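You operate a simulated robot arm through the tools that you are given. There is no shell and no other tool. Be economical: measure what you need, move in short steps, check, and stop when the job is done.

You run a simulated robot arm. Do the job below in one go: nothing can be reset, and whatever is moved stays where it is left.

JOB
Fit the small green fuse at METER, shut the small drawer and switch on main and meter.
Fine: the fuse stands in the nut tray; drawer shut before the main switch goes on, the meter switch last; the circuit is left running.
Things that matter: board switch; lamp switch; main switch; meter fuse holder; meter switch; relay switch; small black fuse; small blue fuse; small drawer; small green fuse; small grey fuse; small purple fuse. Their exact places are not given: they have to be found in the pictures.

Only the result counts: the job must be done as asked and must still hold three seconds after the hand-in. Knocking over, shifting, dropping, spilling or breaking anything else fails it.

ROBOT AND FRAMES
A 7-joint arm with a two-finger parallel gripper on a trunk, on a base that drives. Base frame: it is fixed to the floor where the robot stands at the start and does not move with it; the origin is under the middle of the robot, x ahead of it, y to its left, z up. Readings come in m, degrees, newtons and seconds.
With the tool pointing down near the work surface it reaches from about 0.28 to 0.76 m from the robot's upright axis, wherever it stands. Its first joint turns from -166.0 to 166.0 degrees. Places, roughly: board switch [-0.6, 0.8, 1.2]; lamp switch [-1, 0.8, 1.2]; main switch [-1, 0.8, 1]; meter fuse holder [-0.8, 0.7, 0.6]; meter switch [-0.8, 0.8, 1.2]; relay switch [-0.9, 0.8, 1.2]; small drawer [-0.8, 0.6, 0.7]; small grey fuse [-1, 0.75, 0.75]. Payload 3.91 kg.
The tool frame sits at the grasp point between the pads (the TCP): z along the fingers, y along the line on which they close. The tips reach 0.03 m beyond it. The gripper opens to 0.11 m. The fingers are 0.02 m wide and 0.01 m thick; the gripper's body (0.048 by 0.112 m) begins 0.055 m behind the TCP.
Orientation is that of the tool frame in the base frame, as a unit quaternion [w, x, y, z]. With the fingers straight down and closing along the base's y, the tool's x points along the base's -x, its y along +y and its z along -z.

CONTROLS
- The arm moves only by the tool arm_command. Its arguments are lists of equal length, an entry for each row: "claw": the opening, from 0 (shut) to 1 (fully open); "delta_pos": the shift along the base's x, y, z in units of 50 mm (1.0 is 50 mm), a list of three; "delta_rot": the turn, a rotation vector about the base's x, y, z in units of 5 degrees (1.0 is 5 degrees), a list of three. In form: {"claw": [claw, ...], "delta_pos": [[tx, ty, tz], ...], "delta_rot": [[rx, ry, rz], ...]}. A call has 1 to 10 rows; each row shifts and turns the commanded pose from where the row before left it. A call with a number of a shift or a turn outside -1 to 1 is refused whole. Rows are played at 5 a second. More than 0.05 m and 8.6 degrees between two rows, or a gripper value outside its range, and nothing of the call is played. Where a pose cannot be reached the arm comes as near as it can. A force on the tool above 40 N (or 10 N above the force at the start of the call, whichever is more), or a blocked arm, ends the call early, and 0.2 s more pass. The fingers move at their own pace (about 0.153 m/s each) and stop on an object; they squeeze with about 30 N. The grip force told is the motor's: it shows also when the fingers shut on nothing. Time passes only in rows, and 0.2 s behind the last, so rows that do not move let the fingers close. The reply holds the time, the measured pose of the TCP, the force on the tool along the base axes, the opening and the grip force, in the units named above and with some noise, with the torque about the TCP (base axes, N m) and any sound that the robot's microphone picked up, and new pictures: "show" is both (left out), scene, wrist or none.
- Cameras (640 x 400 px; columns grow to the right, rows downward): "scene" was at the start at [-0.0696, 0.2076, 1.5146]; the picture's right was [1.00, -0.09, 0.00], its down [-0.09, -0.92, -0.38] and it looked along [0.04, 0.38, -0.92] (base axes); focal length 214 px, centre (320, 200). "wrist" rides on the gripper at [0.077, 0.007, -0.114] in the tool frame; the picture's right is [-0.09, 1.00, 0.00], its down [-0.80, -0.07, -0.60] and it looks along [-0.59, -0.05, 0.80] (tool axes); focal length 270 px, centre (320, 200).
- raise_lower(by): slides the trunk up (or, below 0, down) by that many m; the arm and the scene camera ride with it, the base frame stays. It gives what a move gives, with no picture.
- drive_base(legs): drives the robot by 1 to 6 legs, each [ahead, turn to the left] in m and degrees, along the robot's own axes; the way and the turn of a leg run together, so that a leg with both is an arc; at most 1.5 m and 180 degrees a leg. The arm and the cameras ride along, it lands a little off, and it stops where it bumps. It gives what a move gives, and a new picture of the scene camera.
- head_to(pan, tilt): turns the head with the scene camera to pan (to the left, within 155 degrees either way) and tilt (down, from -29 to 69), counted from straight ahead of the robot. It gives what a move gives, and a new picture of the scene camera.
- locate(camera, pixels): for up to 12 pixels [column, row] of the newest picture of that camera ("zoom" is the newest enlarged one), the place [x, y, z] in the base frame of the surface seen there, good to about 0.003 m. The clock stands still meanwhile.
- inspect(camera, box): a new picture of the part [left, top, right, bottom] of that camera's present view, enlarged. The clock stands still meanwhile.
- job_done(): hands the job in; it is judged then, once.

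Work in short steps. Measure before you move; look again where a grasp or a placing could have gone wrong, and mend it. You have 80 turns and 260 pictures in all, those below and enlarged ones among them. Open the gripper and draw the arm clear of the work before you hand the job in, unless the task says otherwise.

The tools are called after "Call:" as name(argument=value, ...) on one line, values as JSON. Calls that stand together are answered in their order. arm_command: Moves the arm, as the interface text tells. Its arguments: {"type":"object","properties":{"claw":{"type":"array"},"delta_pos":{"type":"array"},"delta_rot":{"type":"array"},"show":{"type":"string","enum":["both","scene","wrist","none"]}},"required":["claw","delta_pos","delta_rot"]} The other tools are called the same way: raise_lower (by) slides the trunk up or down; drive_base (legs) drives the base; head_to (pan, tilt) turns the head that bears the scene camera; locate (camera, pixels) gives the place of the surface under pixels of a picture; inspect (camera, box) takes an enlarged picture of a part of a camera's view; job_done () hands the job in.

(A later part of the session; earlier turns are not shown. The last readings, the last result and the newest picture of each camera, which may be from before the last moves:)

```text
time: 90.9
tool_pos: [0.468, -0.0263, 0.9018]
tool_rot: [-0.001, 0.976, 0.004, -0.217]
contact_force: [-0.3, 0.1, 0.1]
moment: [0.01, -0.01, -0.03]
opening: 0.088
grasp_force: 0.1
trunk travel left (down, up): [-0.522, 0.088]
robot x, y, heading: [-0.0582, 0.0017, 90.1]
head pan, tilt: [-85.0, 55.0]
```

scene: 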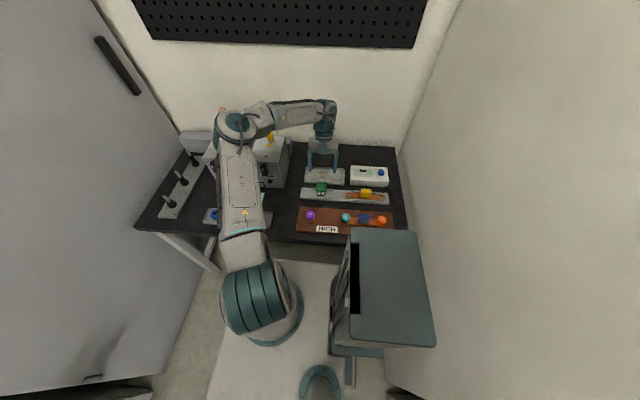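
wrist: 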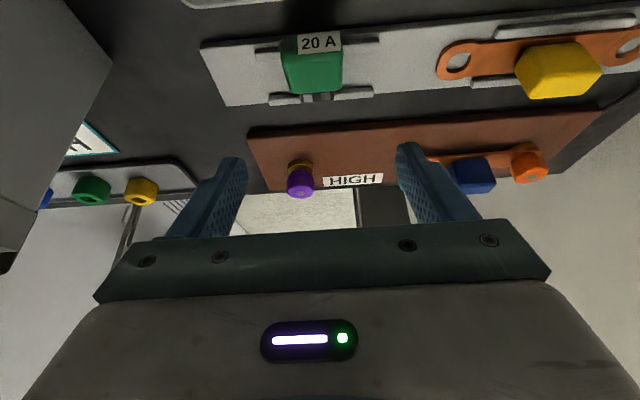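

Ridges are at x 0.455 and 0.410 (top 0.769); I bring the tips between them: TCP to (0.448,-0.0245,0.797), then close.

Call:
arm_command(claw=[0.8, 0.8, 0.8, 0, 0, 0, 0], delta_pos=[[-0.4, 0.04, -0.6], [0, 0, -0.8], [0, 0, -0.7], [0, 0, 0], [0, 0, 0], [0, 0, 0], [0, 0, 0]], delta_rot=[[0, 0, 0], [0, 0, 0], [0, 0, 0], [0, 0, 0], [0, 0, 0], [0, 0, 0], [0, 0, 0]])

```text
time: 92.5
tool_pos: [0.448, -0.0248, 0.796]
tool_rot: [-0.001, 0.976, 0.004, -0.217]
contact_force: [1.8, 0.3, 0.5]
moment: [0.01, -0.06, -0.05]
opening: 0.0451
grasp_force: 30.3
trunk travel left (down, up): [-0.522, 0.088]
robot x, y, heading: [-0.0613, 0.0019, 89.8]
head pan, tilt: [-85.0, 55.0]
```

scene: 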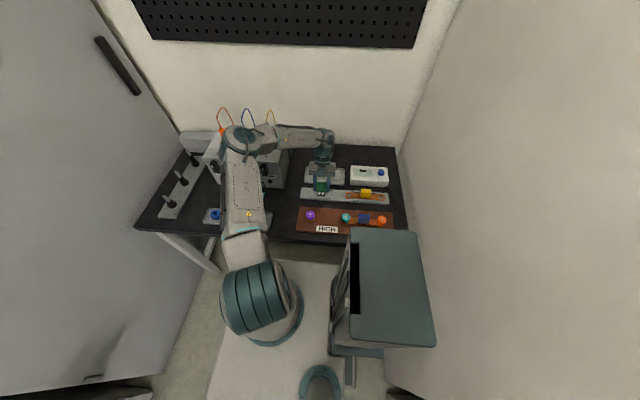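
wrist: 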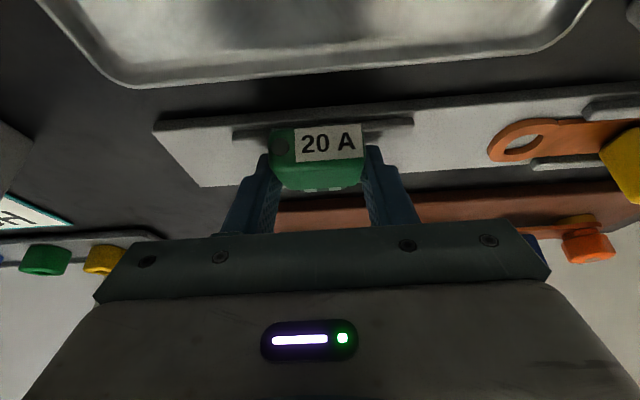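

Gripped across its width (0.045 m). I lift it and then pitch it by -75° about y so the blades point down, moving over the tray.

Call:
arm_command(claw=[0, 0, 0, 0, 0, 0, 0, 0, 0, 0], delta_pos=[[0, 0, 0.6], [0, 0, 0.8], [0, 0, 0.8], [0, 0, 0.8], [0.3, 0, 0.3], [0.3, 0, 0], [0.3, 0, 0], [0.3, 0, 0], [0.3, 0, 0], [0.3, 0, 0]], delta_rot=[[0, 0, 0], [0, 0, 0], [0, 0, 0], [0, 0, 0], [0, -1, 0], [0, -1, 0], [0, -1, 0], [0, -1, 0], [0, -1, 0], [0, -1, 0]], show="none")

Call:
arm_command(claw=[0, 0, 0, 0, 0, 0, 0, 0, 0], delta_pos=[[0, 0, 0], [0, 0, 0], [0, 0, 0], [0, 0, 0], [0, 0, 0], [0, 0, 0], [0, 0, 0], [0, 0, 0], [0, 0, 0]], delta_rot=[[0, -1, 0], [0, -1, 0], [0, -1, 0], [0, -1, 0], [0, -1, 0], [0, -1, 0], [0, -1, 0], [0, -1, 0], [0, -1, 0]])

Call:
inspect(camera="scene", box=[280, 90, 380, 190])

```text
time: 94.7
tool_pos: [0.5372, -0.0243, 0.9611]
tool_rot: [0.001, 0.999, 0.004, 0.044]
contact_force: [0.8, 0.2, -0.7]
moment: [0.01, 0.0, 0.0]
opening: 0.0451
grasp_force: 30.4
trunk travel left (down, up): [-0.522, 0.088]
robot x, y, heading: [-0.0585, -0.0013, 90.3]
head pan, tilt: [-85.0, 55.0]
```

```text
time: 96.7
tool_pos: [0.5375, -0.0243, 0.9614]
tool_rot: [0.002, 0.906, 0.005, 0.422]
contact_force: [0.0, -0.6, -0.3]
moment: [0.02, 0.01, -0.02]
opening: 0.045
grasp_force: 30.1
trunk travel left (down, up): [-0.522, 0.088]
robot x, y, heading: [-0.0593, -0.002, 90.2]
head pan, tilt: [-85.0, 55.0]
```

scene: 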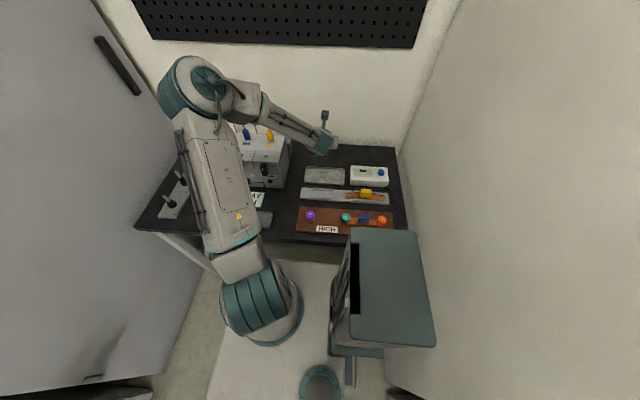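
wrist: 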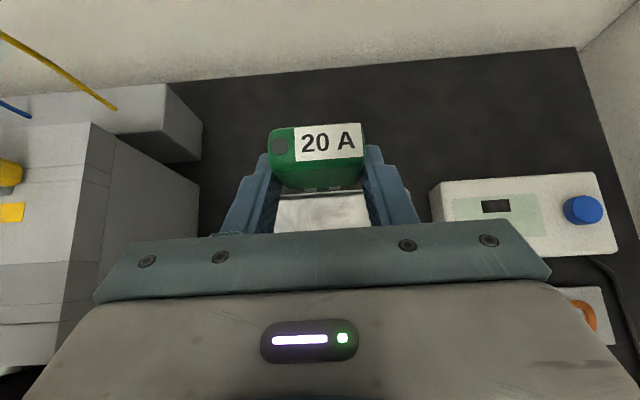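

```text
4.00 times, centred on (330, 140) of scene
```

zoom: 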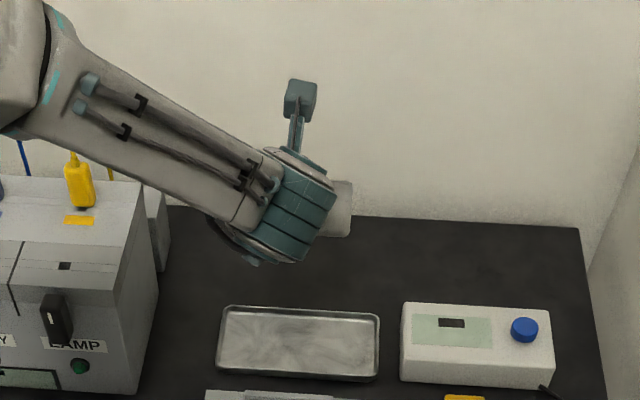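

The fuse is held and roughly upright. I check its verticality by measuring the label (top face) corners.

Call:
locate(camera="wrist", pixels=[[300, 133], [300, 154], [355, 129], [355, 152], [330, 131], [330, 153], [280, 145], [320, 170], [290, 172], [345, 172]])

```text
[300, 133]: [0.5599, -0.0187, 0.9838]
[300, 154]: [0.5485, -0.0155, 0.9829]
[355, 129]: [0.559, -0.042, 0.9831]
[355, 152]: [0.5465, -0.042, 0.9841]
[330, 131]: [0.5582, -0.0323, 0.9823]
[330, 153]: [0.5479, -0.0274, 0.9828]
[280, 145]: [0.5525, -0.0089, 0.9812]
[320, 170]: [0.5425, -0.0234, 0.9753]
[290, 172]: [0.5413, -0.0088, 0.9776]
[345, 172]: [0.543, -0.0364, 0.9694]
```

The top face is level (z≈0.983). I lower it over the tray: bottom should meet the tray floor (0.755) with TCP ≈0.797.

Call:
arm_command(claw=[0, 0, 0, 0, 0, 0, 0], delta_pos=[[-0.24, 0, -0.7], [0, 0, -0.8], [0, 0, -0.8], [0, 0, -0.6], [0, 0, -0.18], [0, 0, -0.1], [0, 0, 0]], delta_rot=[[0, 0, 0], [0, 0, 0], [0, 0, 0], [0, 0, 0], [0, 0, 0], [0, 0, 0], [0, 0, 0]])

```text
time: 98.3
tool_pos: [0.5262, -0.0257, 0.8017]
tool_rot: [0.002, 0.906, 0.004, 0.423]
contact_force: [-0.5, 1.0, 0.3]
moment: [0.03, 0.01, -0.01]
opening: 0.0447
grasp_force: 29.9
trunk travel left (down, up): [-0.522, 0.088]
robot x, y, heading: [-0.062, 0.0009, 90.1]
head pan, tilt: [-85.0, 55.0]
```

scene: 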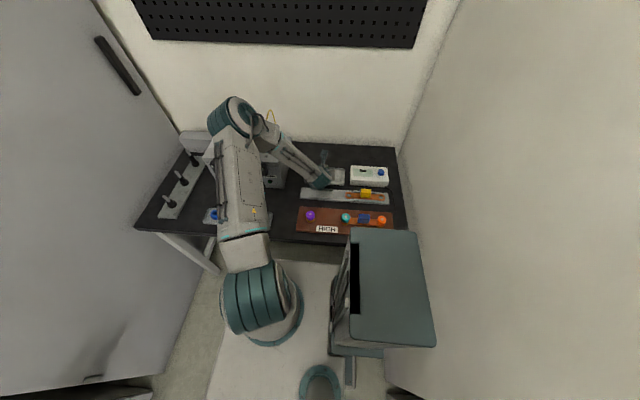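
wrist: 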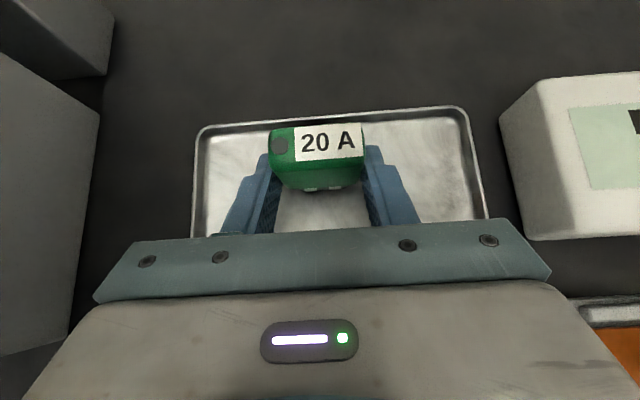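

No contact yet. I go down in 1 mm steps until the force shows contact.

Call:
arm_command(claw=[0, 0, 0, 0, 0], delta_pos=[[0, 0, -0.03], [0, 0, -0.03], [0, 0, -0.02], [0, 0, -0.02], [0, 0, 0]], delta_rot=[[0, 0, 0], [0, 0, 0], [0, 0, 0], [0, 0, 0], [0, 0, 0]], show="none")

Call:
locate(camera="wrist", pixels=[[300, 133], [330, 153], [355, 130], [240, 150], [430, 150], [330, 210]])

```text
time: 99.5
tool_pos: [0.5267, -0.0243, 0.7985]
tool_rot: [0.002, 0.906, 0.004, 0.423]
contact_force: [0.1, 1.4, 0.6]
moment: [0.04, 0.0, 0.03]
opening: 0.0451
grasp_force: 30.4
trunk travel left (down, up): [-0.522, 0.088]
robot x, y, heading: [-0.0621, 0.0013, 90.2]
head pan, tilt: [-85.0, 55.0]
```

```text
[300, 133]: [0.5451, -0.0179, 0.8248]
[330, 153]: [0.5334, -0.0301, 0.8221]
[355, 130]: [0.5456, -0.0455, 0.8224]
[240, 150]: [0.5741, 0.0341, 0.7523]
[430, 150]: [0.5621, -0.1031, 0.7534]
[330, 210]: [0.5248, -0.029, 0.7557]
```

Call:
arm_command(claw=[0, 0, 0, 0, 0, 0], delta_pos=[[0, 0, -0.02], [0, 0, -0.02], [0, 0, -0.02], [0, 0, -0.02], [0, 0, -0.02], [0, 0, 0]], delta_rot=[[0, 0, 0], [0, 0, 0], [0, 0, 0], [0, 0, 0], [0, 0, 0], [0, 0, 0]])

```text
time: 100.9
tool_pos: [0.5254, -0.0259, 0.7952]
tool_rot: [0.002, 0.906, 0.003, 0.424]
contact_force: [1.6, -0.7, 23.7]
moment: [0.04, -0.44, -0.03]
opening: 0.0454
grasp_force: 30.0
trunk travel left (down, up): [-0.522, 0.088]
robot x, y, heading: [-0.0625, -0.0025, 90.1]
head pan, tilt: [-85.0, 55.0]
```

scene: 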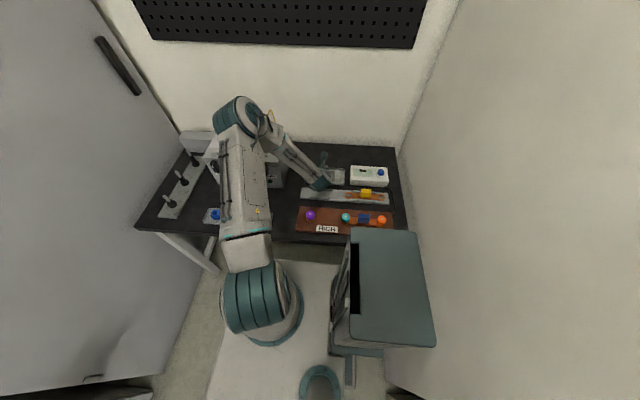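
wrist: 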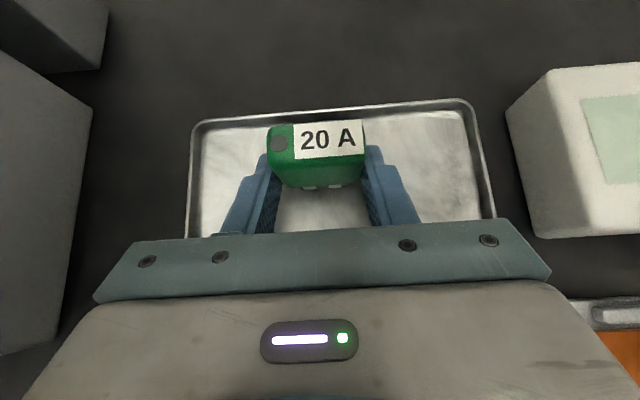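

Firm contact (24 N). I ease up 1.5 mm, release, and retreat backward along the tool axis.

Call:
arm_command(claw=[0, 0.65, 0.65, 0.65, 0.65, 0.65, 0.65, 0.65], delta_pos=[[0, 0, 0.03], [0, 0, 0], [0, 0, 0], [0, 0, 0], [-0.4, 0, 0.33], [-0.7, 0, 0.58], [-0.7, 0, 0.58], [0, 0, 0.8]], delta_rot=[[0, 0, 0], [0, 0, 0], [0, 0, 0], [0, 0, 0], [0, 0, 0], [0, 0, 0], [0, 0, 0], [0, 0, 0]])

```text
time: 102.7
tool_pos: [0.4359, -0.0232, 0.9099]
tool_rot: [0.002, 0.906, 0.003, 0.423]
contact_force: [0.0, -0.8, -0.5]
moment: [-0.04, 0.0, 0.01]
opening: 0.0713
grasp_force: 0.1
trunk travel left (down, up): [-0.522, 0.088]
robot x, y, heading: [-0.0635, 0.0005, 89.8]
head pan, tilt: [-85.0, 55.0]
```

scene: 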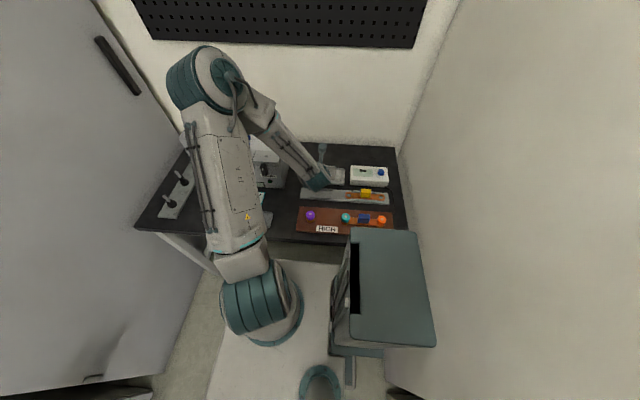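
wrist: 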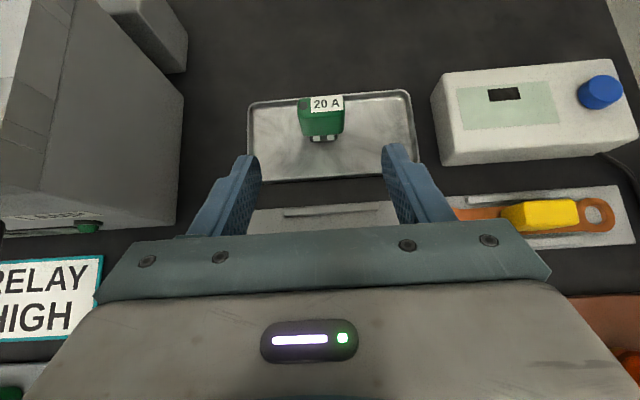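

The fuse stands upright in the tray again. I measure it, and bring the tool back to vertical.

Call:
locate(camera="wrist", pixels=[[314, 104], [340, 103], [306, 104], [327, 98], [327, 108], [322, 125], [322, 139]])

Call:
arm_command(claw=[0.65, 0.65, 0.65, 0.65, 0.65, 0.65, 0.65, 0.65, 0.65, 0.65], delta_pos=[[0, 0, 0.8], [0, 0, 0.8], [0, 0, 0.8], [0, 0, 0], [0, 0, 0], [0, 0, 0], [0, 0, 0], [0, 0, 0], [0, 0, 0], [0, 0, 0]], delta_rot=[[0, 1, 0], [0, 1, 0], [0, 1, 0], [0, 1, 0], [0, 1, 0], [0, 1, 0], [0, 1, 0], [0, 1, 0], [0, 1, 0], [0, 1, 0]], show="none")

Call:
arm_command(claw=[0.65, 0.65, 0.65, 0.65, 0.65, 0.65, 0.65, 0.65, 0.65, 0.65], delta_pos=[[0.1, 0, 0], [0.1, 0, 0], [0.1, 0, 0], [0.1, 0, 0], [0.1, 0, 0], [0.1, 0, 0], [0.1, 0, 0], [0.1, 0, 0], [0.1, 0, 0], [0.1, 0, 0]], delta_rot=[[0, 0, 1], [0, 0, 1], [0, 0, 1], [0, 0, 1], [0, 0, 1], [0, 0, 1], [0, 0, 1], [0, 0, 1], [0, 0, 1], [0, 0, 1]], show="none")

Call:
arm_command(claw=[0.65, 0.65, 0.65, 0.65, 0.65, 0.65, 0.65, 0.65], delta_pos=[[0.1, 0, 0], [0.1, 0, 0], [0.1, 0, 0], [0.1, 0, 0], [0.1, 0, 0], [0, 0, 0], [0, 0, 0], [0, 0, 0]], delta_rot=[[0, 0, 1], [0, 0, 1], [0, 0, 1], [0, 0, 1], [0, 0, 1], [0, 0, 1], [0, 0, 1], [0, 0, 1]])

```text
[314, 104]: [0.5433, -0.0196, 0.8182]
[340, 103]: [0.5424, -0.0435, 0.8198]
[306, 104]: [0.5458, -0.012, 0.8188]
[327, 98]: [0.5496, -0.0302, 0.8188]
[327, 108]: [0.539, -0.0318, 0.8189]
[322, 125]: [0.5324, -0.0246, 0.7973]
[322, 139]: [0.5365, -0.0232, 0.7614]
```

```text
time: 104.9
tool_pos: [0.4353, -0.0244, 1.0283]
tool_rot: [0.0, 1.0, 0.005, 0.0]
contact_force: [-0.1, 0.7, -0.2]
moment: [0.02, 0.02, 0.02]
opening: 0.0714
grasp_force: 0.0
trunk travel left (down, up): [-0.522, 0.088]
robot x, y, heading: [-0.0628, -0.0009, 90.1]
head pan, tilt: [-85.0, 55.0]
```

```text
time: 107.1
tool_pos: [0.4852, -0.0244, 1.0286]
tool_rot: [0.002, 0.904, 0.427, 0.0]
contact_force: [0.6, -0.9, -0.1]
moment: [0.04, 0.02, 0.01]
opening: 0.0716
grasp_force: 0.1
trunk travel left (down, up): [-0.522, 0.088]
robot x, y, heading: [-0.0652, 0.0032, 90.0]
head pan, tilt: [-85.0, 55.0]
```

```text
time: 108.9
tool_pos: [0.5116, -0.025, 1.0296]
tool_rot: [0.0, 0.704, 0.711, 0.001]
contact_force: [0.5, -0.1, 0.6]
moment: [0.04, 0.01, -0.03]
opening: 0.0713
grasp_force: 0.1
trunk travel left (down, up): [-0.522, 0.088]
robot x, y, heading: [-0.0627, -0.0008, 90.1]
head pan, tilt: [-85.0, 55.0]
```

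scene: 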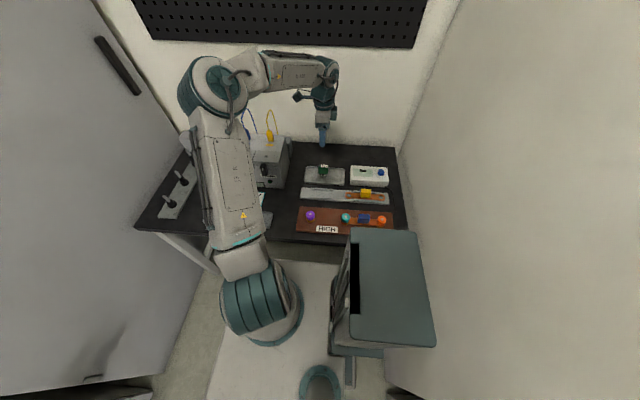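
wrist: 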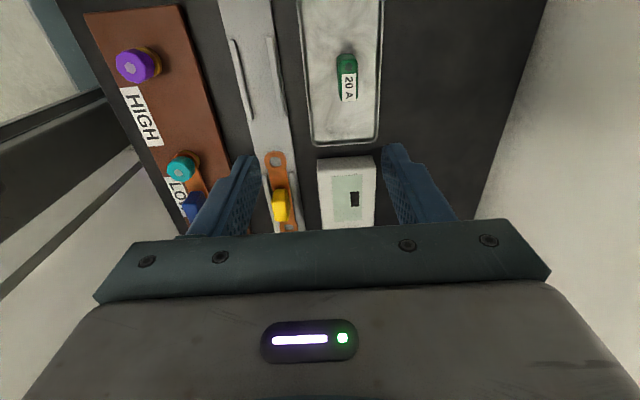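

Tool aligned (az ≈ 90.6°). I go over the fuse centre (0.543,-0.027) and down to z≈0.90, then re-measure.

Call:
arm_command(claw=[0.6, 0.6, 0.6, 0.6], delta_pos=[[0.63, -0.04, 0], [0, 0, -0.85], [0, 0, -0.85], [0, 0, -0.85]], delta_rot=[[0, 0, 0], [0, 0, 0], [0, 0, 0], [0, 0, 0]], show="wrist")

Call:
inspect(camera="wrist", box=[280, 60, 376, 140])

```text
time: 109.9
tool_pos: [0.5419, -0.0268, 0.9015]
tool_rot: [0.001, 0.704, 0.71, 0.001]
contact_force: [-0.1, -0.2, 0.3]
moment: [0.02, -0.02, 0.0]
opening: 0.0659
grasp_force: 0.1
trunk travel left (down, up): [-0.522, 0.088]
robot x, y, heading: [-0.0595, 0.0023, 90.2]
head pan, tilt: [-85.0, 55.0]
```

wrist: 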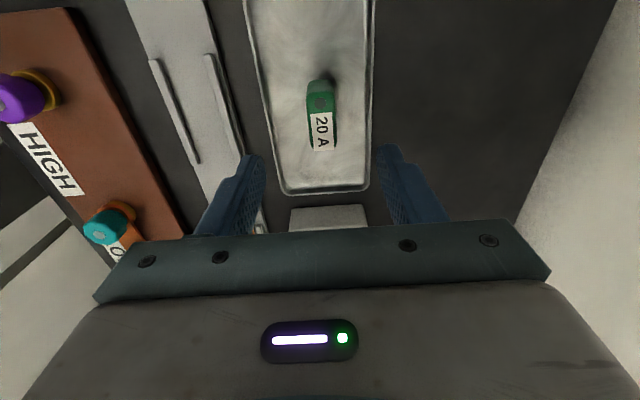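

```text
5.00 times, centred on (328, 100) of wrist
```

zoom: 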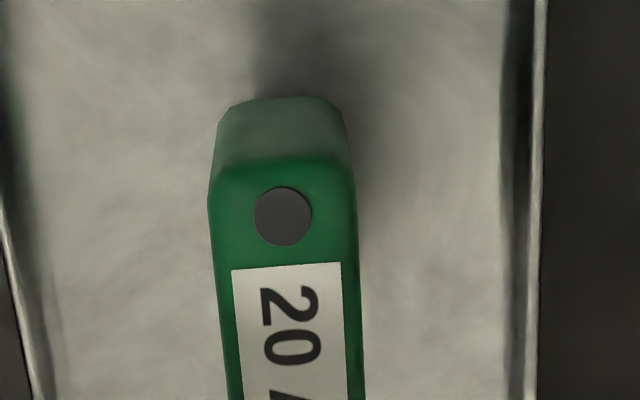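

Call:
locate(camera="zoom", pixels=[[215, 200], [350, 200], [282, 215], [228, 330], [355, 330], [288, 340]])

Call:
locate(camera="wrist", pixels=[[320, 104], [321, 145], [322, 125], [310, 110], [334, 110], [311, 140], [335, 138]])

```text
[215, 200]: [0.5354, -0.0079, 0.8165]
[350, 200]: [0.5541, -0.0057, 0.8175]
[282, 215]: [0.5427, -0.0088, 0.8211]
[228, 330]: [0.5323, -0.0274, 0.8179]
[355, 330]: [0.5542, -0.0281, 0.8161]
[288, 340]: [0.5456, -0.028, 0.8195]
```

```text
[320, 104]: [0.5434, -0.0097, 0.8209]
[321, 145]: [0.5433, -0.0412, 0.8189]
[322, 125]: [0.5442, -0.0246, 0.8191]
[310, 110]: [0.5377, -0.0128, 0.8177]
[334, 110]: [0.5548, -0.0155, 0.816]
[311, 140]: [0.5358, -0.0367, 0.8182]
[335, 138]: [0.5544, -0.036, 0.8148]
```

Fuse centre (0.544,-0.0255). I descend to z≈0.816 and close.

Call:
arm_command(claw=[0.6, 0.6, 0.6, 0, 0, 0, 0], delta_pos=[[0.04, 0.02, -0.6], [0, 0, -0.6], [0, 0, -0.5], [0, 0, 0], [0, 0, 0], [0, 0, 0], [0, 0, 0]], delta_rot=[[0, 0, 0], [0, 0, 0], [0, 0, 0], [0, 0, 0], [0, 0, 0], [0, 0, 0], [0, 0, 0]], show="none")

Call:
arm_command(claw=[0, 0, 0, 0, 0, 0, 0, 0], delta_pos=[[0, 0, 0.4], [0, 0, 0.8], [0, 0, 0.8], [0, 0, 0.8], [0, 0, 0.8], [-0.5, 0, 0.5], [-0.5, 0, 0], [-0.5, 0, 0]], delta_rot=[[0, 0, 0], [0, 0, 0], [0, 0, 0], [0, 0, 0], [0, 0, 0], [0, 0, 0.5], [0, 0, 1], [0, 0, 1]], show="none")

Call:
arm_command(claw=[0, 0, 0, 0, 0, 0, 0, 0, 0, 0], delta_pos=[[-0.2, 0, 0], [-0.2, 0, 0], [-0.2, 0, 0], [-0.2, 0, 0], [-0.2, 0, 0], [-0.2, 0, 0], [-0.2, 0, 0], [0, 0, 0], [0, 0, 0], [0, 0, 0]], delta_rot=[[0, 0, 1], [0, 0, 1], [0, 0, 1], [0, 0, 1], [0, 0, 1], [0, 0, 1], [0, 0, 1], [0, 0, 1], [0, 0, 1], [0, 0, 1]])

```text
time: 111.5
tool_pos: [0.5438, -0.0258, 0.8171]
tool_rot: [0.0, 0.704, 0.71, 0.001]
contact_force: [-0.2, 0.0, 1.1]
moment: [0.02, -0.01, -0.02]
opening: 0.0213
grasp_force: 29.9
trunk travel left (down, up): [-0.522, 0.088]
robot x, y, heading: [-0.061, 0.0, 90.0]
head pan, tilt: [-85.0, 55.0]
```

```text
time: 113.3
tool_pos: [0.4703, -0.0259, 1.0208]
tool_rot: [0.0, 0.623, 0.783, 0.0]
contact_force: [-1.2, 0.3, -0.7]
moment: [0.0, 0.0, 0.0]
opening: 0.021
grasp_force: 29.8
trunk travel left (down, up): [-0.522, 0.088]
robot x, y, heading: [-0.0629, -0.0011, 90.2]
head pan, tilt: [-85.0, 55.0]
```

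```text
time: 115.5
tool_pos: [0.3996, -0.0253, 1.0219]
tool_rot: [0.0, 0.233, 0.973, 0.0]
contact_force: [0.0, 0.8, -0.2]
moment: [-0.01, -0.01, 0.0]
opening: 0.0213
grasp_force: 30.4
trunk travel left (down, up): [-0.522, 0.088]
robot x, y, heading: [-0.061, 0.0026, 90.1]
head pan, tilt: [-85.0, 55.0]
```

scene: 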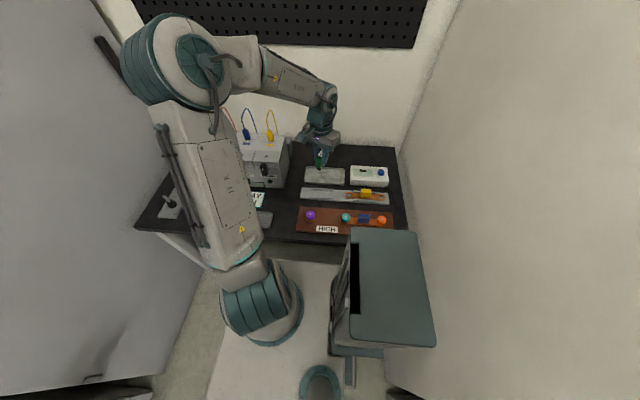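
wrist: 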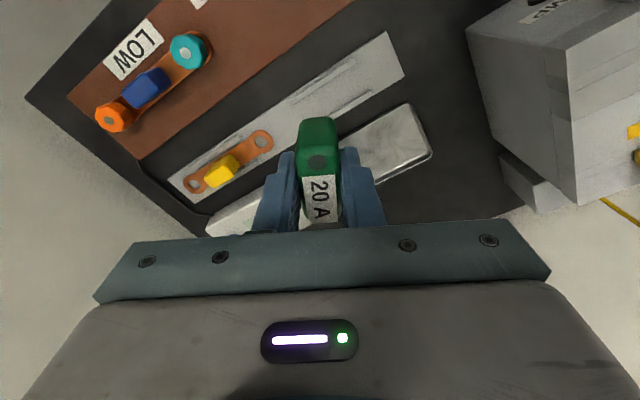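

Held. I finish the yaw to 180° (closing along the robot's heading), raise, retract, and test a tiny turn of the base first to see if the grip survives.

Call:
arm_command(claw=[0, 0, 0, 0, 0, 0, 0], delta_pos=[[-0.15, 0, 0.3], [-0.15, 0, 0.3], [-0.15, 0, 0.3], [-0.15, 0, 0.3], [-0.15, 0, 0.3], [-0.15, 0, 0.2], [0, 0, 0]], delta_rot=[[0, 0, 1], [0, 0, 1], [0, 0, 1], [0, 0, 1], [0, 0, 1], [0, 0, 0.4], [0, 0, 0]], show="none")

Call:
drive_base(legs=[[0, 3]])

```text
time: 117.1
tool_pos: [0.3534, -0.0247, 1.1057]
tool_rot: [0.0, 0.0, 1.0, 0.0]
contact_force: [0.1, -1.0, -0.2]
moment: [-0.02, -0.01, 0.01]
opening: 0.0213
grasp_force: 29.9
trunk travel left (down, up): [-0.522, 0.088]
robot x, y, heading: [-0.0604, -0.0054, 90.1]
head pan, tilt: [-85.0, 55.0]
```

```text
time: 117.9
tool_pos: [0.3544, -0.0028, 1.1049]
tool_rot: [0.0, -0.027, 1.0, 0.001]
contact_force: [-0.5, -0.5, -0.7]
moment: [-0.04, 0.01, 0.0]
opening: 0.0213
grasp_force: 29.5
trunk travel left (down, up): [-0.522, 0.088]
robot x, y, heading: [-0.0643, 0.0002, 92.9]
head pan, tilt: [-85.0, 55.0]
```

scene: 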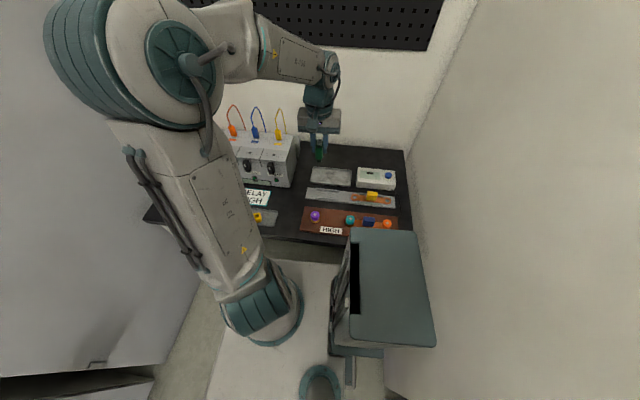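

The grip held. I turn on in short legs.

Call:
drive_base(legs=[[0, 5], [0, 5], [0, 8]])

```text
time: 120.0
tool_pos: [0.3349, 0.1267, 1.1058]
tool_rot: [0.0, -0.183, 0.983, 0.0]
contact_force: [-0.2, 1.6, -0.1]
moment: [0.03, 0.01, 0.02]
opening: 0.0213
grasp_force: 29.8
trunk travel left (down, up): [-0.522, 0.088]
robot x, y, heading: [-0.0603, 0.0023, 111.4]
head pan, tilt: [-85.0, 55.0]
```

scene: 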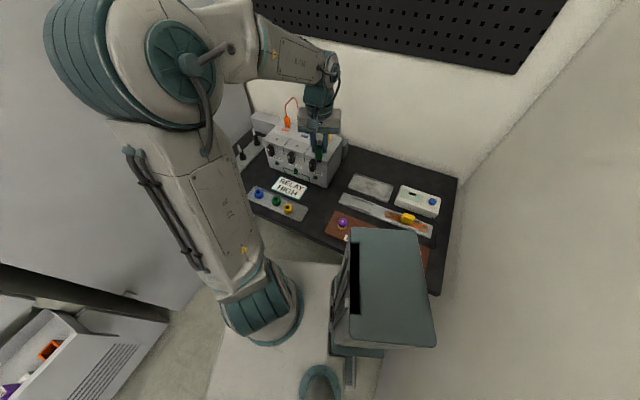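

Still held. I drive 0.1 m ahead (gaining y) and complete the turn to 180° in short legs.

Call:
drive_base(legs=[[0.1, 0], [0, 12], [0, 14], [0, 14], [0, 14], [0, 14.6]])

```text
time: 125.3
tool_pos: [-0.0716, 0.5087, 1.1061]
tool_rot: [0.0, -0.705, 0.709, 0.0]
contact_force: [0.1, 0.3, -0.1]
moment: [-0.03, 0.02, 0.02]
opening: 0.0212
grasp_force: 30.4
trunk travel left (down, up): [-0.522, 0.088]
robot x, y, heading: [-0.0988, 0.0951, 179.9]
head pan, tilt: [-85.0, 55.0]
```

scene: 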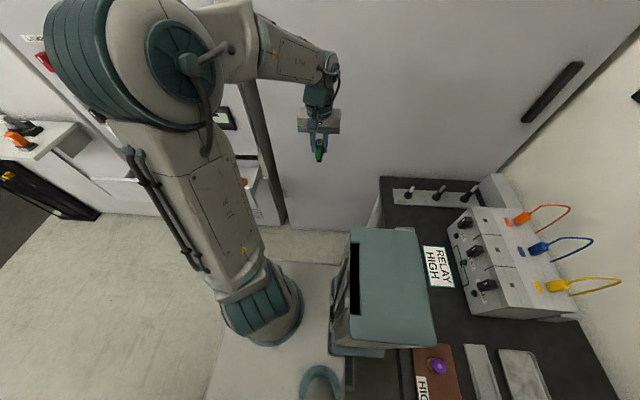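

Held and facing -x. I drive ahead 0.65 m in short legs so the drawer slot (-0.814,0.683) is at the robot's right.

Call:
drive_base(legs=[[0.05, 0], [0.1, 0], [0.12, 0], [0.13, 0], [0.13, 0], [0.12, 0]])

```text
time: 130.4
tool_pos: [-0.722, 0.511, 1.1049]
tool_rot: [0.0, -0.705, 0.709, 0.0]
contact_force: [-0.7, 1.2, -0.4]
moment: [0.0, 0.02, 0.02]
opening: 0.0212
grasp_force: 29.9
trunk travel left (down, up): [-0.522, 0.088]
robot x, y, heading: [-0.7487, 0.0935, 179.8]
head pan, tilt: [-85.0, 55.0]
```

scene: 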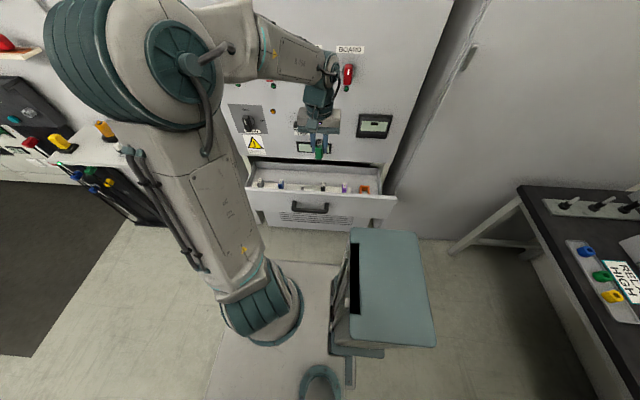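

Positioned before the drawer, fuse still held. I zoom on the drawer's rail and measure the slot and neighbours.

Call:
inspect(camera="scene", box=[250, 160, 390, 225])

Call:
inspect(camera="scene", box=[280, 172, 348, 202])

```text
4.57 times, centred on (320, 192) of scene
```

zoom: 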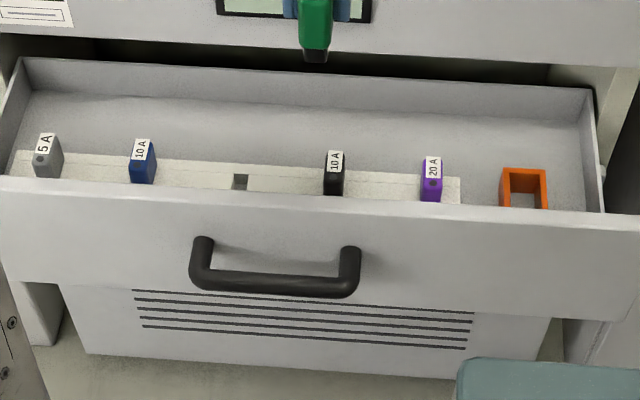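

```text
9.41 times, centred on (314, 187) of scene
```

zoom: 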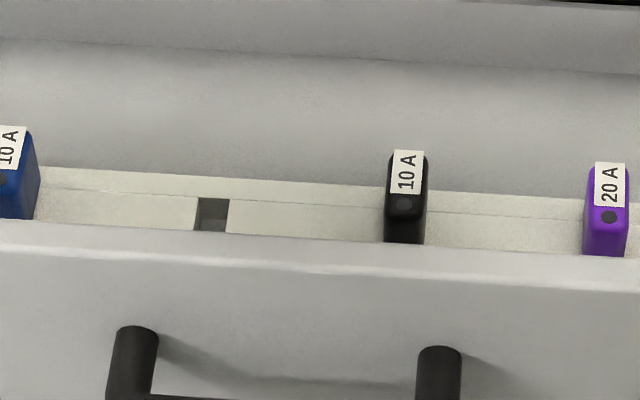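

Dots are at the -y end, confirming orientation. I measure slot edges, rail, neighbouring fuse tops and the drawer front.

Call:
locate(camera="zoom", pixels=[[212, 202], [212, 226], [194, 215], [232, 215], [160, 190], [160, 215], [270, 225], [405, 205], [407, 172], [395, 205], [420, 205], [300, 260]])

Call:
locate(camera="zoom", pixels=[[609, 217], [608, 180], [590, 217], [627, 217], [5, 180], [8, 145], [300, 190], [300, 205], [212, 213], [300, 235]])

```text
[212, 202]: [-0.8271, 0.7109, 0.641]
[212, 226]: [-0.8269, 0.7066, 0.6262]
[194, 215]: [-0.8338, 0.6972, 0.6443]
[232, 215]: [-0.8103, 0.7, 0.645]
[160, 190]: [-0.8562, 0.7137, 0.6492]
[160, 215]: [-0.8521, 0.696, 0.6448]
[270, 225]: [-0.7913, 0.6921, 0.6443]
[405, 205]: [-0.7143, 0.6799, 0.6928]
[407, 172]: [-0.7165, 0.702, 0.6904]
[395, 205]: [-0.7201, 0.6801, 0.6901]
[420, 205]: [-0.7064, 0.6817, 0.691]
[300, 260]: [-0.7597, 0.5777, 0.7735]
```

```text
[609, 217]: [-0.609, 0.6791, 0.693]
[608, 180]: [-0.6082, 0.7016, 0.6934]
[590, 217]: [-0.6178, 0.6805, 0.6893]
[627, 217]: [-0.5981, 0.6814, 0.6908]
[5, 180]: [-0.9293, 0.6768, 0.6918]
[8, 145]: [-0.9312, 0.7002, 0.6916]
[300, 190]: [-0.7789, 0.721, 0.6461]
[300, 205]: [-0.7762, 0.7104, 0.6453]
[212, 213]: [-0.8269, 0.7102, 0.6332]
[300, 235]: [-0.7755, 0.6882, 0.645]
```

Rail top 0.645, fuse tops 0.691, slot centre ≈ (-0.8215,0.696). I move above the drawer, staying off the panel: to (-0.8215,0.64,0.90).

Call:
arm_command(claw=[0, 0, 0, 0, 0, 0, 0], delta_pos=[[-0.5, 0.4, -0.6], [-0.5, 0.4, -0.6], [-0.5, 0.4, -0.6], [-0.49, 0.4, -0.6], [0, 0.5, -0.85], [0, 0.48, -0.85], [0, 0, 0]], delta_rot=[[0, 0, 0], [0, 0, 0], [0, 0, 0], [0, 0, 0], [0, 0, 0], [0, 0, 0], [0, 0, 0]])

```text
time: 132.0
tool_pos: [-0.8211, 0.6438, 0.9009]
tool_rot: [-0.001, -0.705, 0.709, 0.001]
contact_force: [0.5, -0.2, -1.0]
moment: [-0.02, -0.02, 0.01]
opening: 0.0212
grasp_force: 29.8
trunk travel left (down, up): [-0.522, 0.088]
robot x, y, heading: [-0.7474, 0.0968, 179.7]
head pan, tilt: [-85.0, 55.0]
```

scene: 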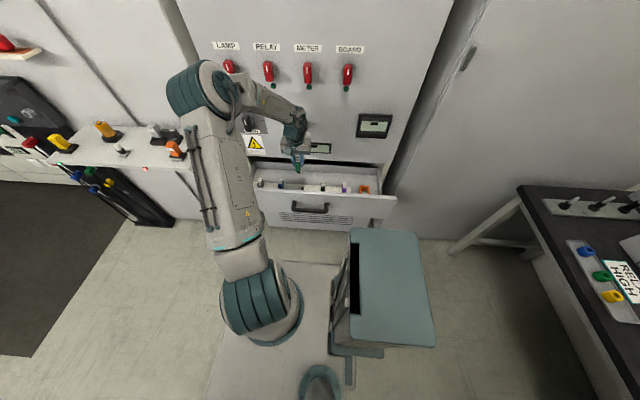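
wrist: 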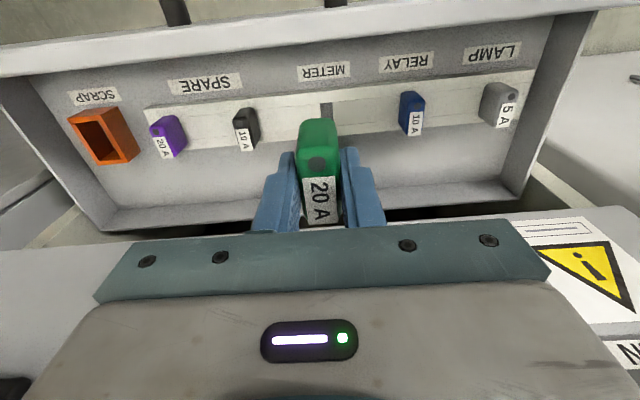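

The wrist view shows labels; the empty slot at (327,108) is METER. I measure the slot and neighbours' dots from here.

Call:
inspect(camera="wrist", box=[230, 60, 422, 180])

```text
3.33 times, centred on (326, 120) of wrist
```

zoom: 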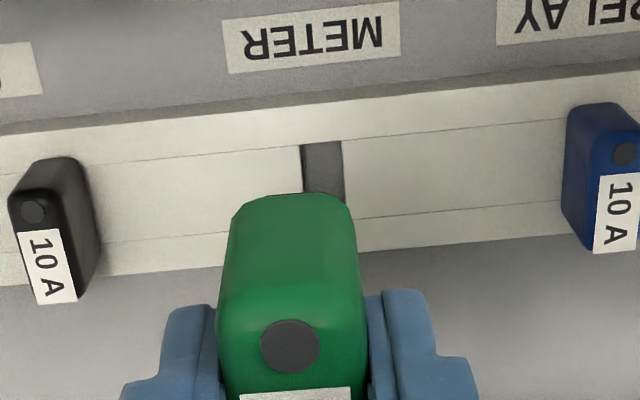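

Call:
locate(camera="zoom", pixels=[[297, 165], [347, 165], [322, 139], [290, 165], [354, 165], [290, 146], [354, 140], [35, 212], [625, 153], [45, 265], [200, 245], [450, 215]])

Call:
locate(camera="zoom", pixels=[[290, 345], [250, 300], [340, 290], [295, 385], [612, 210], [70, 295], [322, 134], [200, 155], [450, 130], [290, 205]])

```text
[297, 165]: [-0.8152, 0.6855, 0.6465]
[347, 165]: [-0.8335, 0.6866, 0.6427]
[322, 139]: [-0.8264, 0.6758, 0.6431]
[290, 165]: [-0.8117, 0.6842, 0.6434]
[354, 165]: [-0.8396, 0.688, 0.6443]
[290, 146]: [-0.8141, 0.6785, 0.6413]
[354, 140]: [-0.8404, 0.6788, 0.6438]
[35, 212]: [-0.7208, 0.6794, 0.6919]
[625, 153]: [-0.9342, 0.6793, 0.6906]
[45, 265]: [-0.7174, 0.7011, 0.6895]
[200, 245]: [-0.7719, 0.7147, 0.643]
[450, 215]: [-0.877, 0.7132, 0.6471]
```

```text
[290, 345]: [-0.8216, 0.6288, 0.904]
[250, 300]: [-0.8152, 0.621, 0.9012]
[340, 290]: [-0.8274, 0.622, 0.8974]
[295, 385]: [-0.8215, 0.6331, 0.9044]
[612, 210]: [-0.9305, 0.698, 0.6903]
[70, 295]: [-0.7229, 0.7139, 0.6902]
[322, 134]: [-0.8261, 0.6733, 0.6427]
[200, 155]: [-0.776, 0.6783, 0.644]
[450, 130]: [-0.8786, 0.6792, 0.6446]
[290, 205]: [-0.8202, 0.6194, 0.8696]
```

METER slot seems at x≈-0.825, target y≈0.694 (matching the neighbours' dots). I zoom closer on the slot for precise edges.

Call:
inspect(camera="wrist", box=[296, 90, 360, 130])

Call:
locate(camera="zoom", pixels=[[180, 130], [280, 130], [325, 72], [245, 130], [400, 130], [375, 150], [100, 150], [500, 150]])

```text
10.00 times, centred on (328, 110) of wrist
```

zoom: 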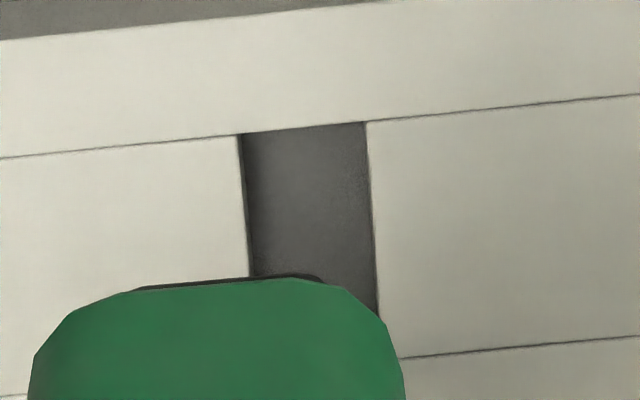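

```text
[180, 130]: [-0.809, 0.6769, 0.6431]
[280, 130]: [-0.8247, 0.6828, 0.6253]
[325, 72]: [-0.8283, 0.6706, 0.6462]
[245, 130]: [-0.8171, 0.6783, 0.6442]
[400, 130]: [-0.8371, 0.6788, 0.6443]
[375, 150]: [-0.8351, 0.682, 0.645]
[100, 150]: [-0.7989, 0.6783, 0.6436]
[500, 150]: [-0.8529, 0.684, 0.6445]
```

Slot edges x -0.817…-0.833 (centre -0.825), y 0.676…0.711 (centre ≈0.6935). I descend to z 0.80, move in +y, then to just above the rail.

Call:
arm_command(claw=[0, 0, 0, 0, 0, 0, 0, 0], delta_pos=[[-0.07, 0, -0.7], [0, 0, -0.7], [0, 0, -0.6], [0, 0.5, 0], [0, 0.5, 0], [0, 0, -0.7], [0, 0, -0.7], [0, 0, 0]], delta_rot=[[0, 0, 0], [0, 0, 0], [0, 0, 0], [0, 0, 0], [0, 0, 0], [0, 0, 0], [0, 0, 0], [0, 0, 0]])

Call:
inspect(camera="scene", box=[270, 150, 350, 200])

```text
time: 133.8
tool_pos: [-0.8232, 0.6898, 0.7292]
tool_rot: [0.0, -0.705, 0.709, 0.0]
contact_force: [0.2, 0.5, -0.7]
moment: [-0.01, -0.01, -0.02]
opening: 0.0211
grasp_force: 29.9
trunk travel left (down, up): [-0.522, 0.088]
robot x, y, heading: [-0.7485, 0.0978, 179.6]
head pan, tilt: [-85.0, 55.0]
```

scene: 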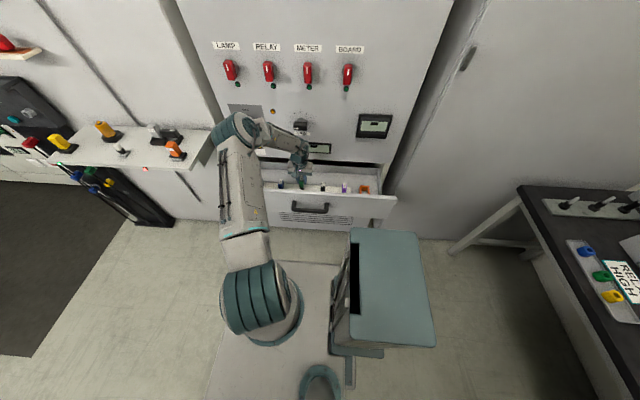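
wrist: 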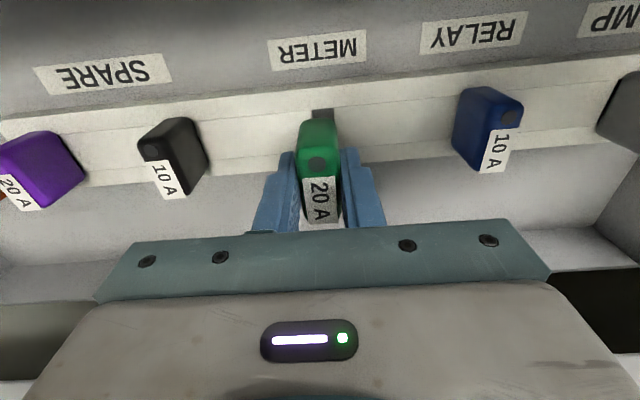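

```text
8.00 times, centred on (310, 175) of scene
```

zoom: 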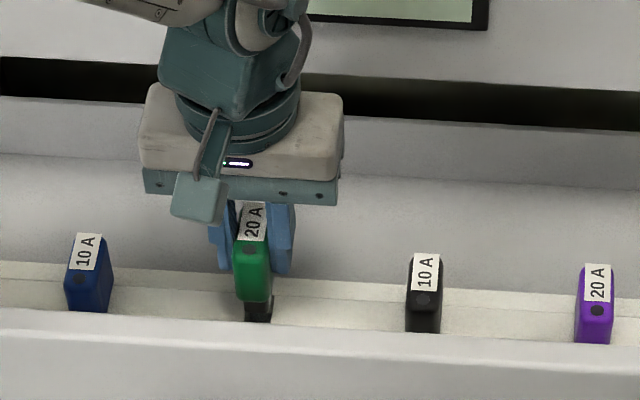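

Above the slot. I zoom the wrist view on the fuse/slot to correct the alignment.

Call:
inspect(camera="wrist", box=[280, 95, 360, 145])

Call:
locate(camera="zoom", pixels=[[200, 110], [450, 110], [255, 120], [430, 120], [340, 180], [310, 115]])

Call:
locate(camera="wrist", pixels=[[317, 163], [151, 149], [509, 117], [310, 145], [328, 145]])

```text
8.00 times, centred on (320, 120) of wrist
```

zoom: 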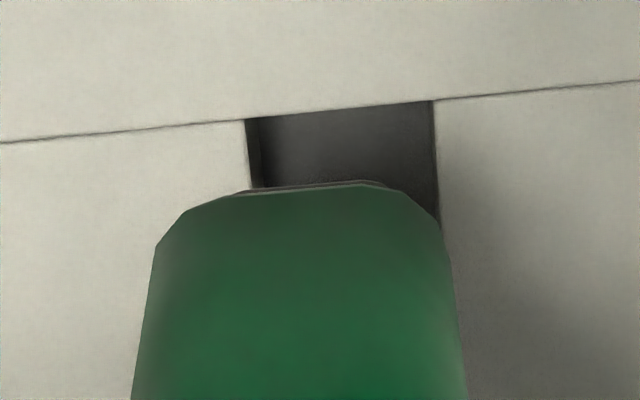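

```text
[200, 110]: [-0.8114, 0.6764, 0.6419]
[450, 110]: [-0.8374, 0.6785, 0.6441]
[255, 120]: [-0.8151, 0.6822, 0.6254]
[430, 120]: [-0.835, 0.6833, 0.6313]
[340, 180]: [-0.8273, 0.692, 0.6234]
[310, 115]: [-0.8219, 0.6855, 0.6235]
```

```text
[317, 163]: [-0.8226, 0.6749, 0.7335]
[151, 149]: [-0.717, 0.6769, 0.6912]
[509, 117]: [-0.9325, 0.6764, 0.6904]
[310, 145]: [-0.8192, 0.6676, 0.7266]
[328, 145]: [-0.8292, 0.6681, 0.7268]
```

Relative to neighbours' dots the fuse needs about -2.5 mm in x and +2 mm in y. I correct and lower gently toward the slot.

Call:
arm_command(claw=[0, 0, 0, 0, 0, 0], delta_pos=[[-0.05, 0.04, 0], [0, 0, -0.2], [0, 0, -0.2], [0, 0, -0.06], [0, 0, -0.06], [0, 0, 0]], delta_rot=[[0, 0, 0], [0, 0, 0], [0, 0, 0], [0, 0, 0], [0, 0, 0], [0, 0, 0]])

Call:
inspect(camera="wrist", box=[280, 95, 360, 145])

Call:
inspect(camera="scene", box=[280, 160, 340, 200])

```text
time: 135.2
tool_pos: [-0.8252, 0.6931, 0.7045]
tool_rot: [0.0, -0.705, 0.709, 0.0]
contact_force: [0.2, -0.1, -0.6]
moment: [0.01, 0.02, 0.01]
opening: 0.0211
grasp_force: 30.6
trunk travel left (down, up): [-0.522, 0.088]
robot x, y, heading: [-0.7452, 0.0931, 179.6]
head pan, tilt: [-85.0, 55.0]
```

scene: 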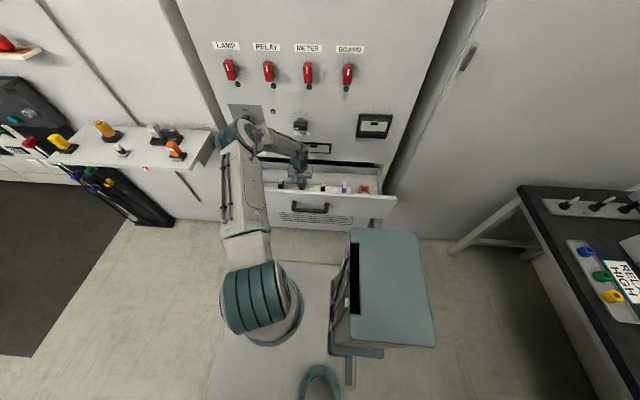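
wrist: 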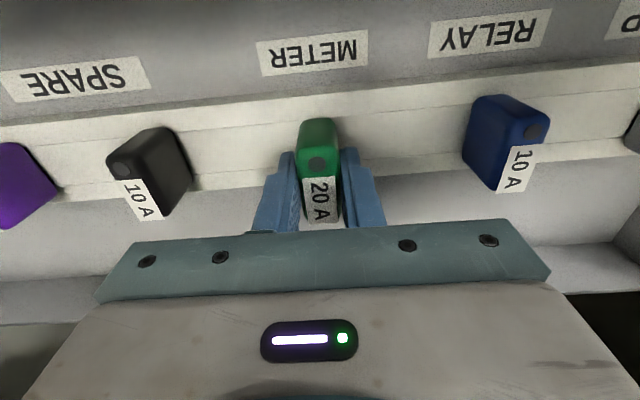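

```text
8.00 times, centred on (320, 120) of wrist
```

zoom: 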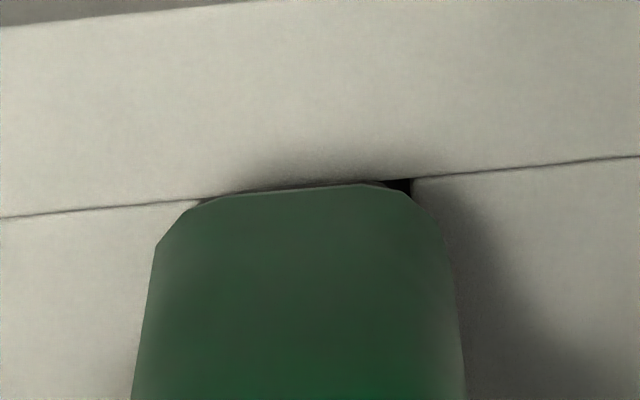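

```text
10.00 times, centred on (310, 180) of scene
```

zoom: 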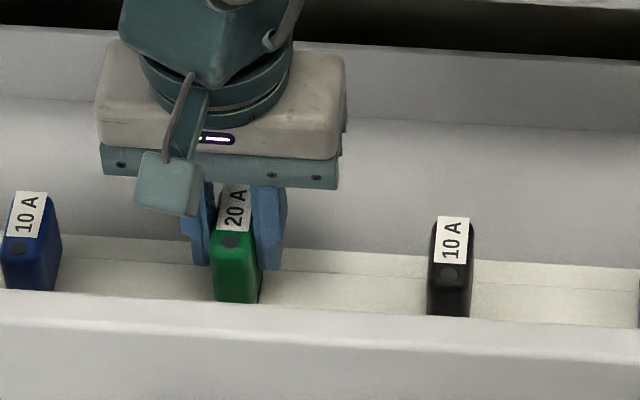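

No contact force, and the blades are at the slot. I go on down in small steps to z≈0.69.

Call:
arm_command(claw=[0, 0, 0, 0, 0, 0], delta_pos=[[-0.01, 0, -0.05], [-0.01, 0, -0.05], [0, 0, -0.05], [0, 0, -0.05], [0, 0, -0.05], [0, 0, 0]], delta_rot=[[0, 0, 0], [0, 0, 0], [0, 0, 0], [0, 0, 0], [0, 0, 0], [0, 0, 0]], show="wrist")

Call:
locate(camera="wrist", pixels=[[317, 163], [320, 190], [310, 145], [328, 145]])

```text
time: 136.6
tool_pos: [-0.8271, 0.6919, 0.6913]
tool_rot: [-0.001, -0.705, 0.71, -0.001]
contact_force: [4.9, 0.9, -5.9]
moment: [0.07, -0.22, 0.08]
opening: 0.0213
grasp_force: 29.8
trunk travel left (down, up): [-0.522, 0.088]
robot x, y, heading: [-0.7471, 0.0974, 179.9]
head pan, tilt: [-85.0, 55.0]
```

wrist: 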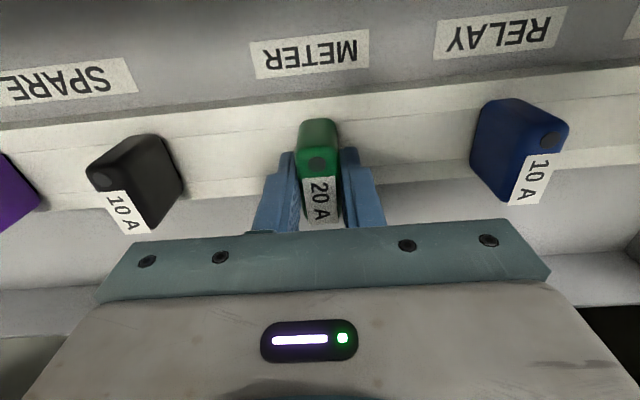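

```text
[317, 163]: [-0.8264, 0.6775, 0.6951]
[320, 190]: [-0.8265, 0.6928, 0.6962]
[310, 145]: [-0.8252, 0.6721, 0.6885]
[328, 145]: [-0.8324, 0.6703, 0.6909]
```

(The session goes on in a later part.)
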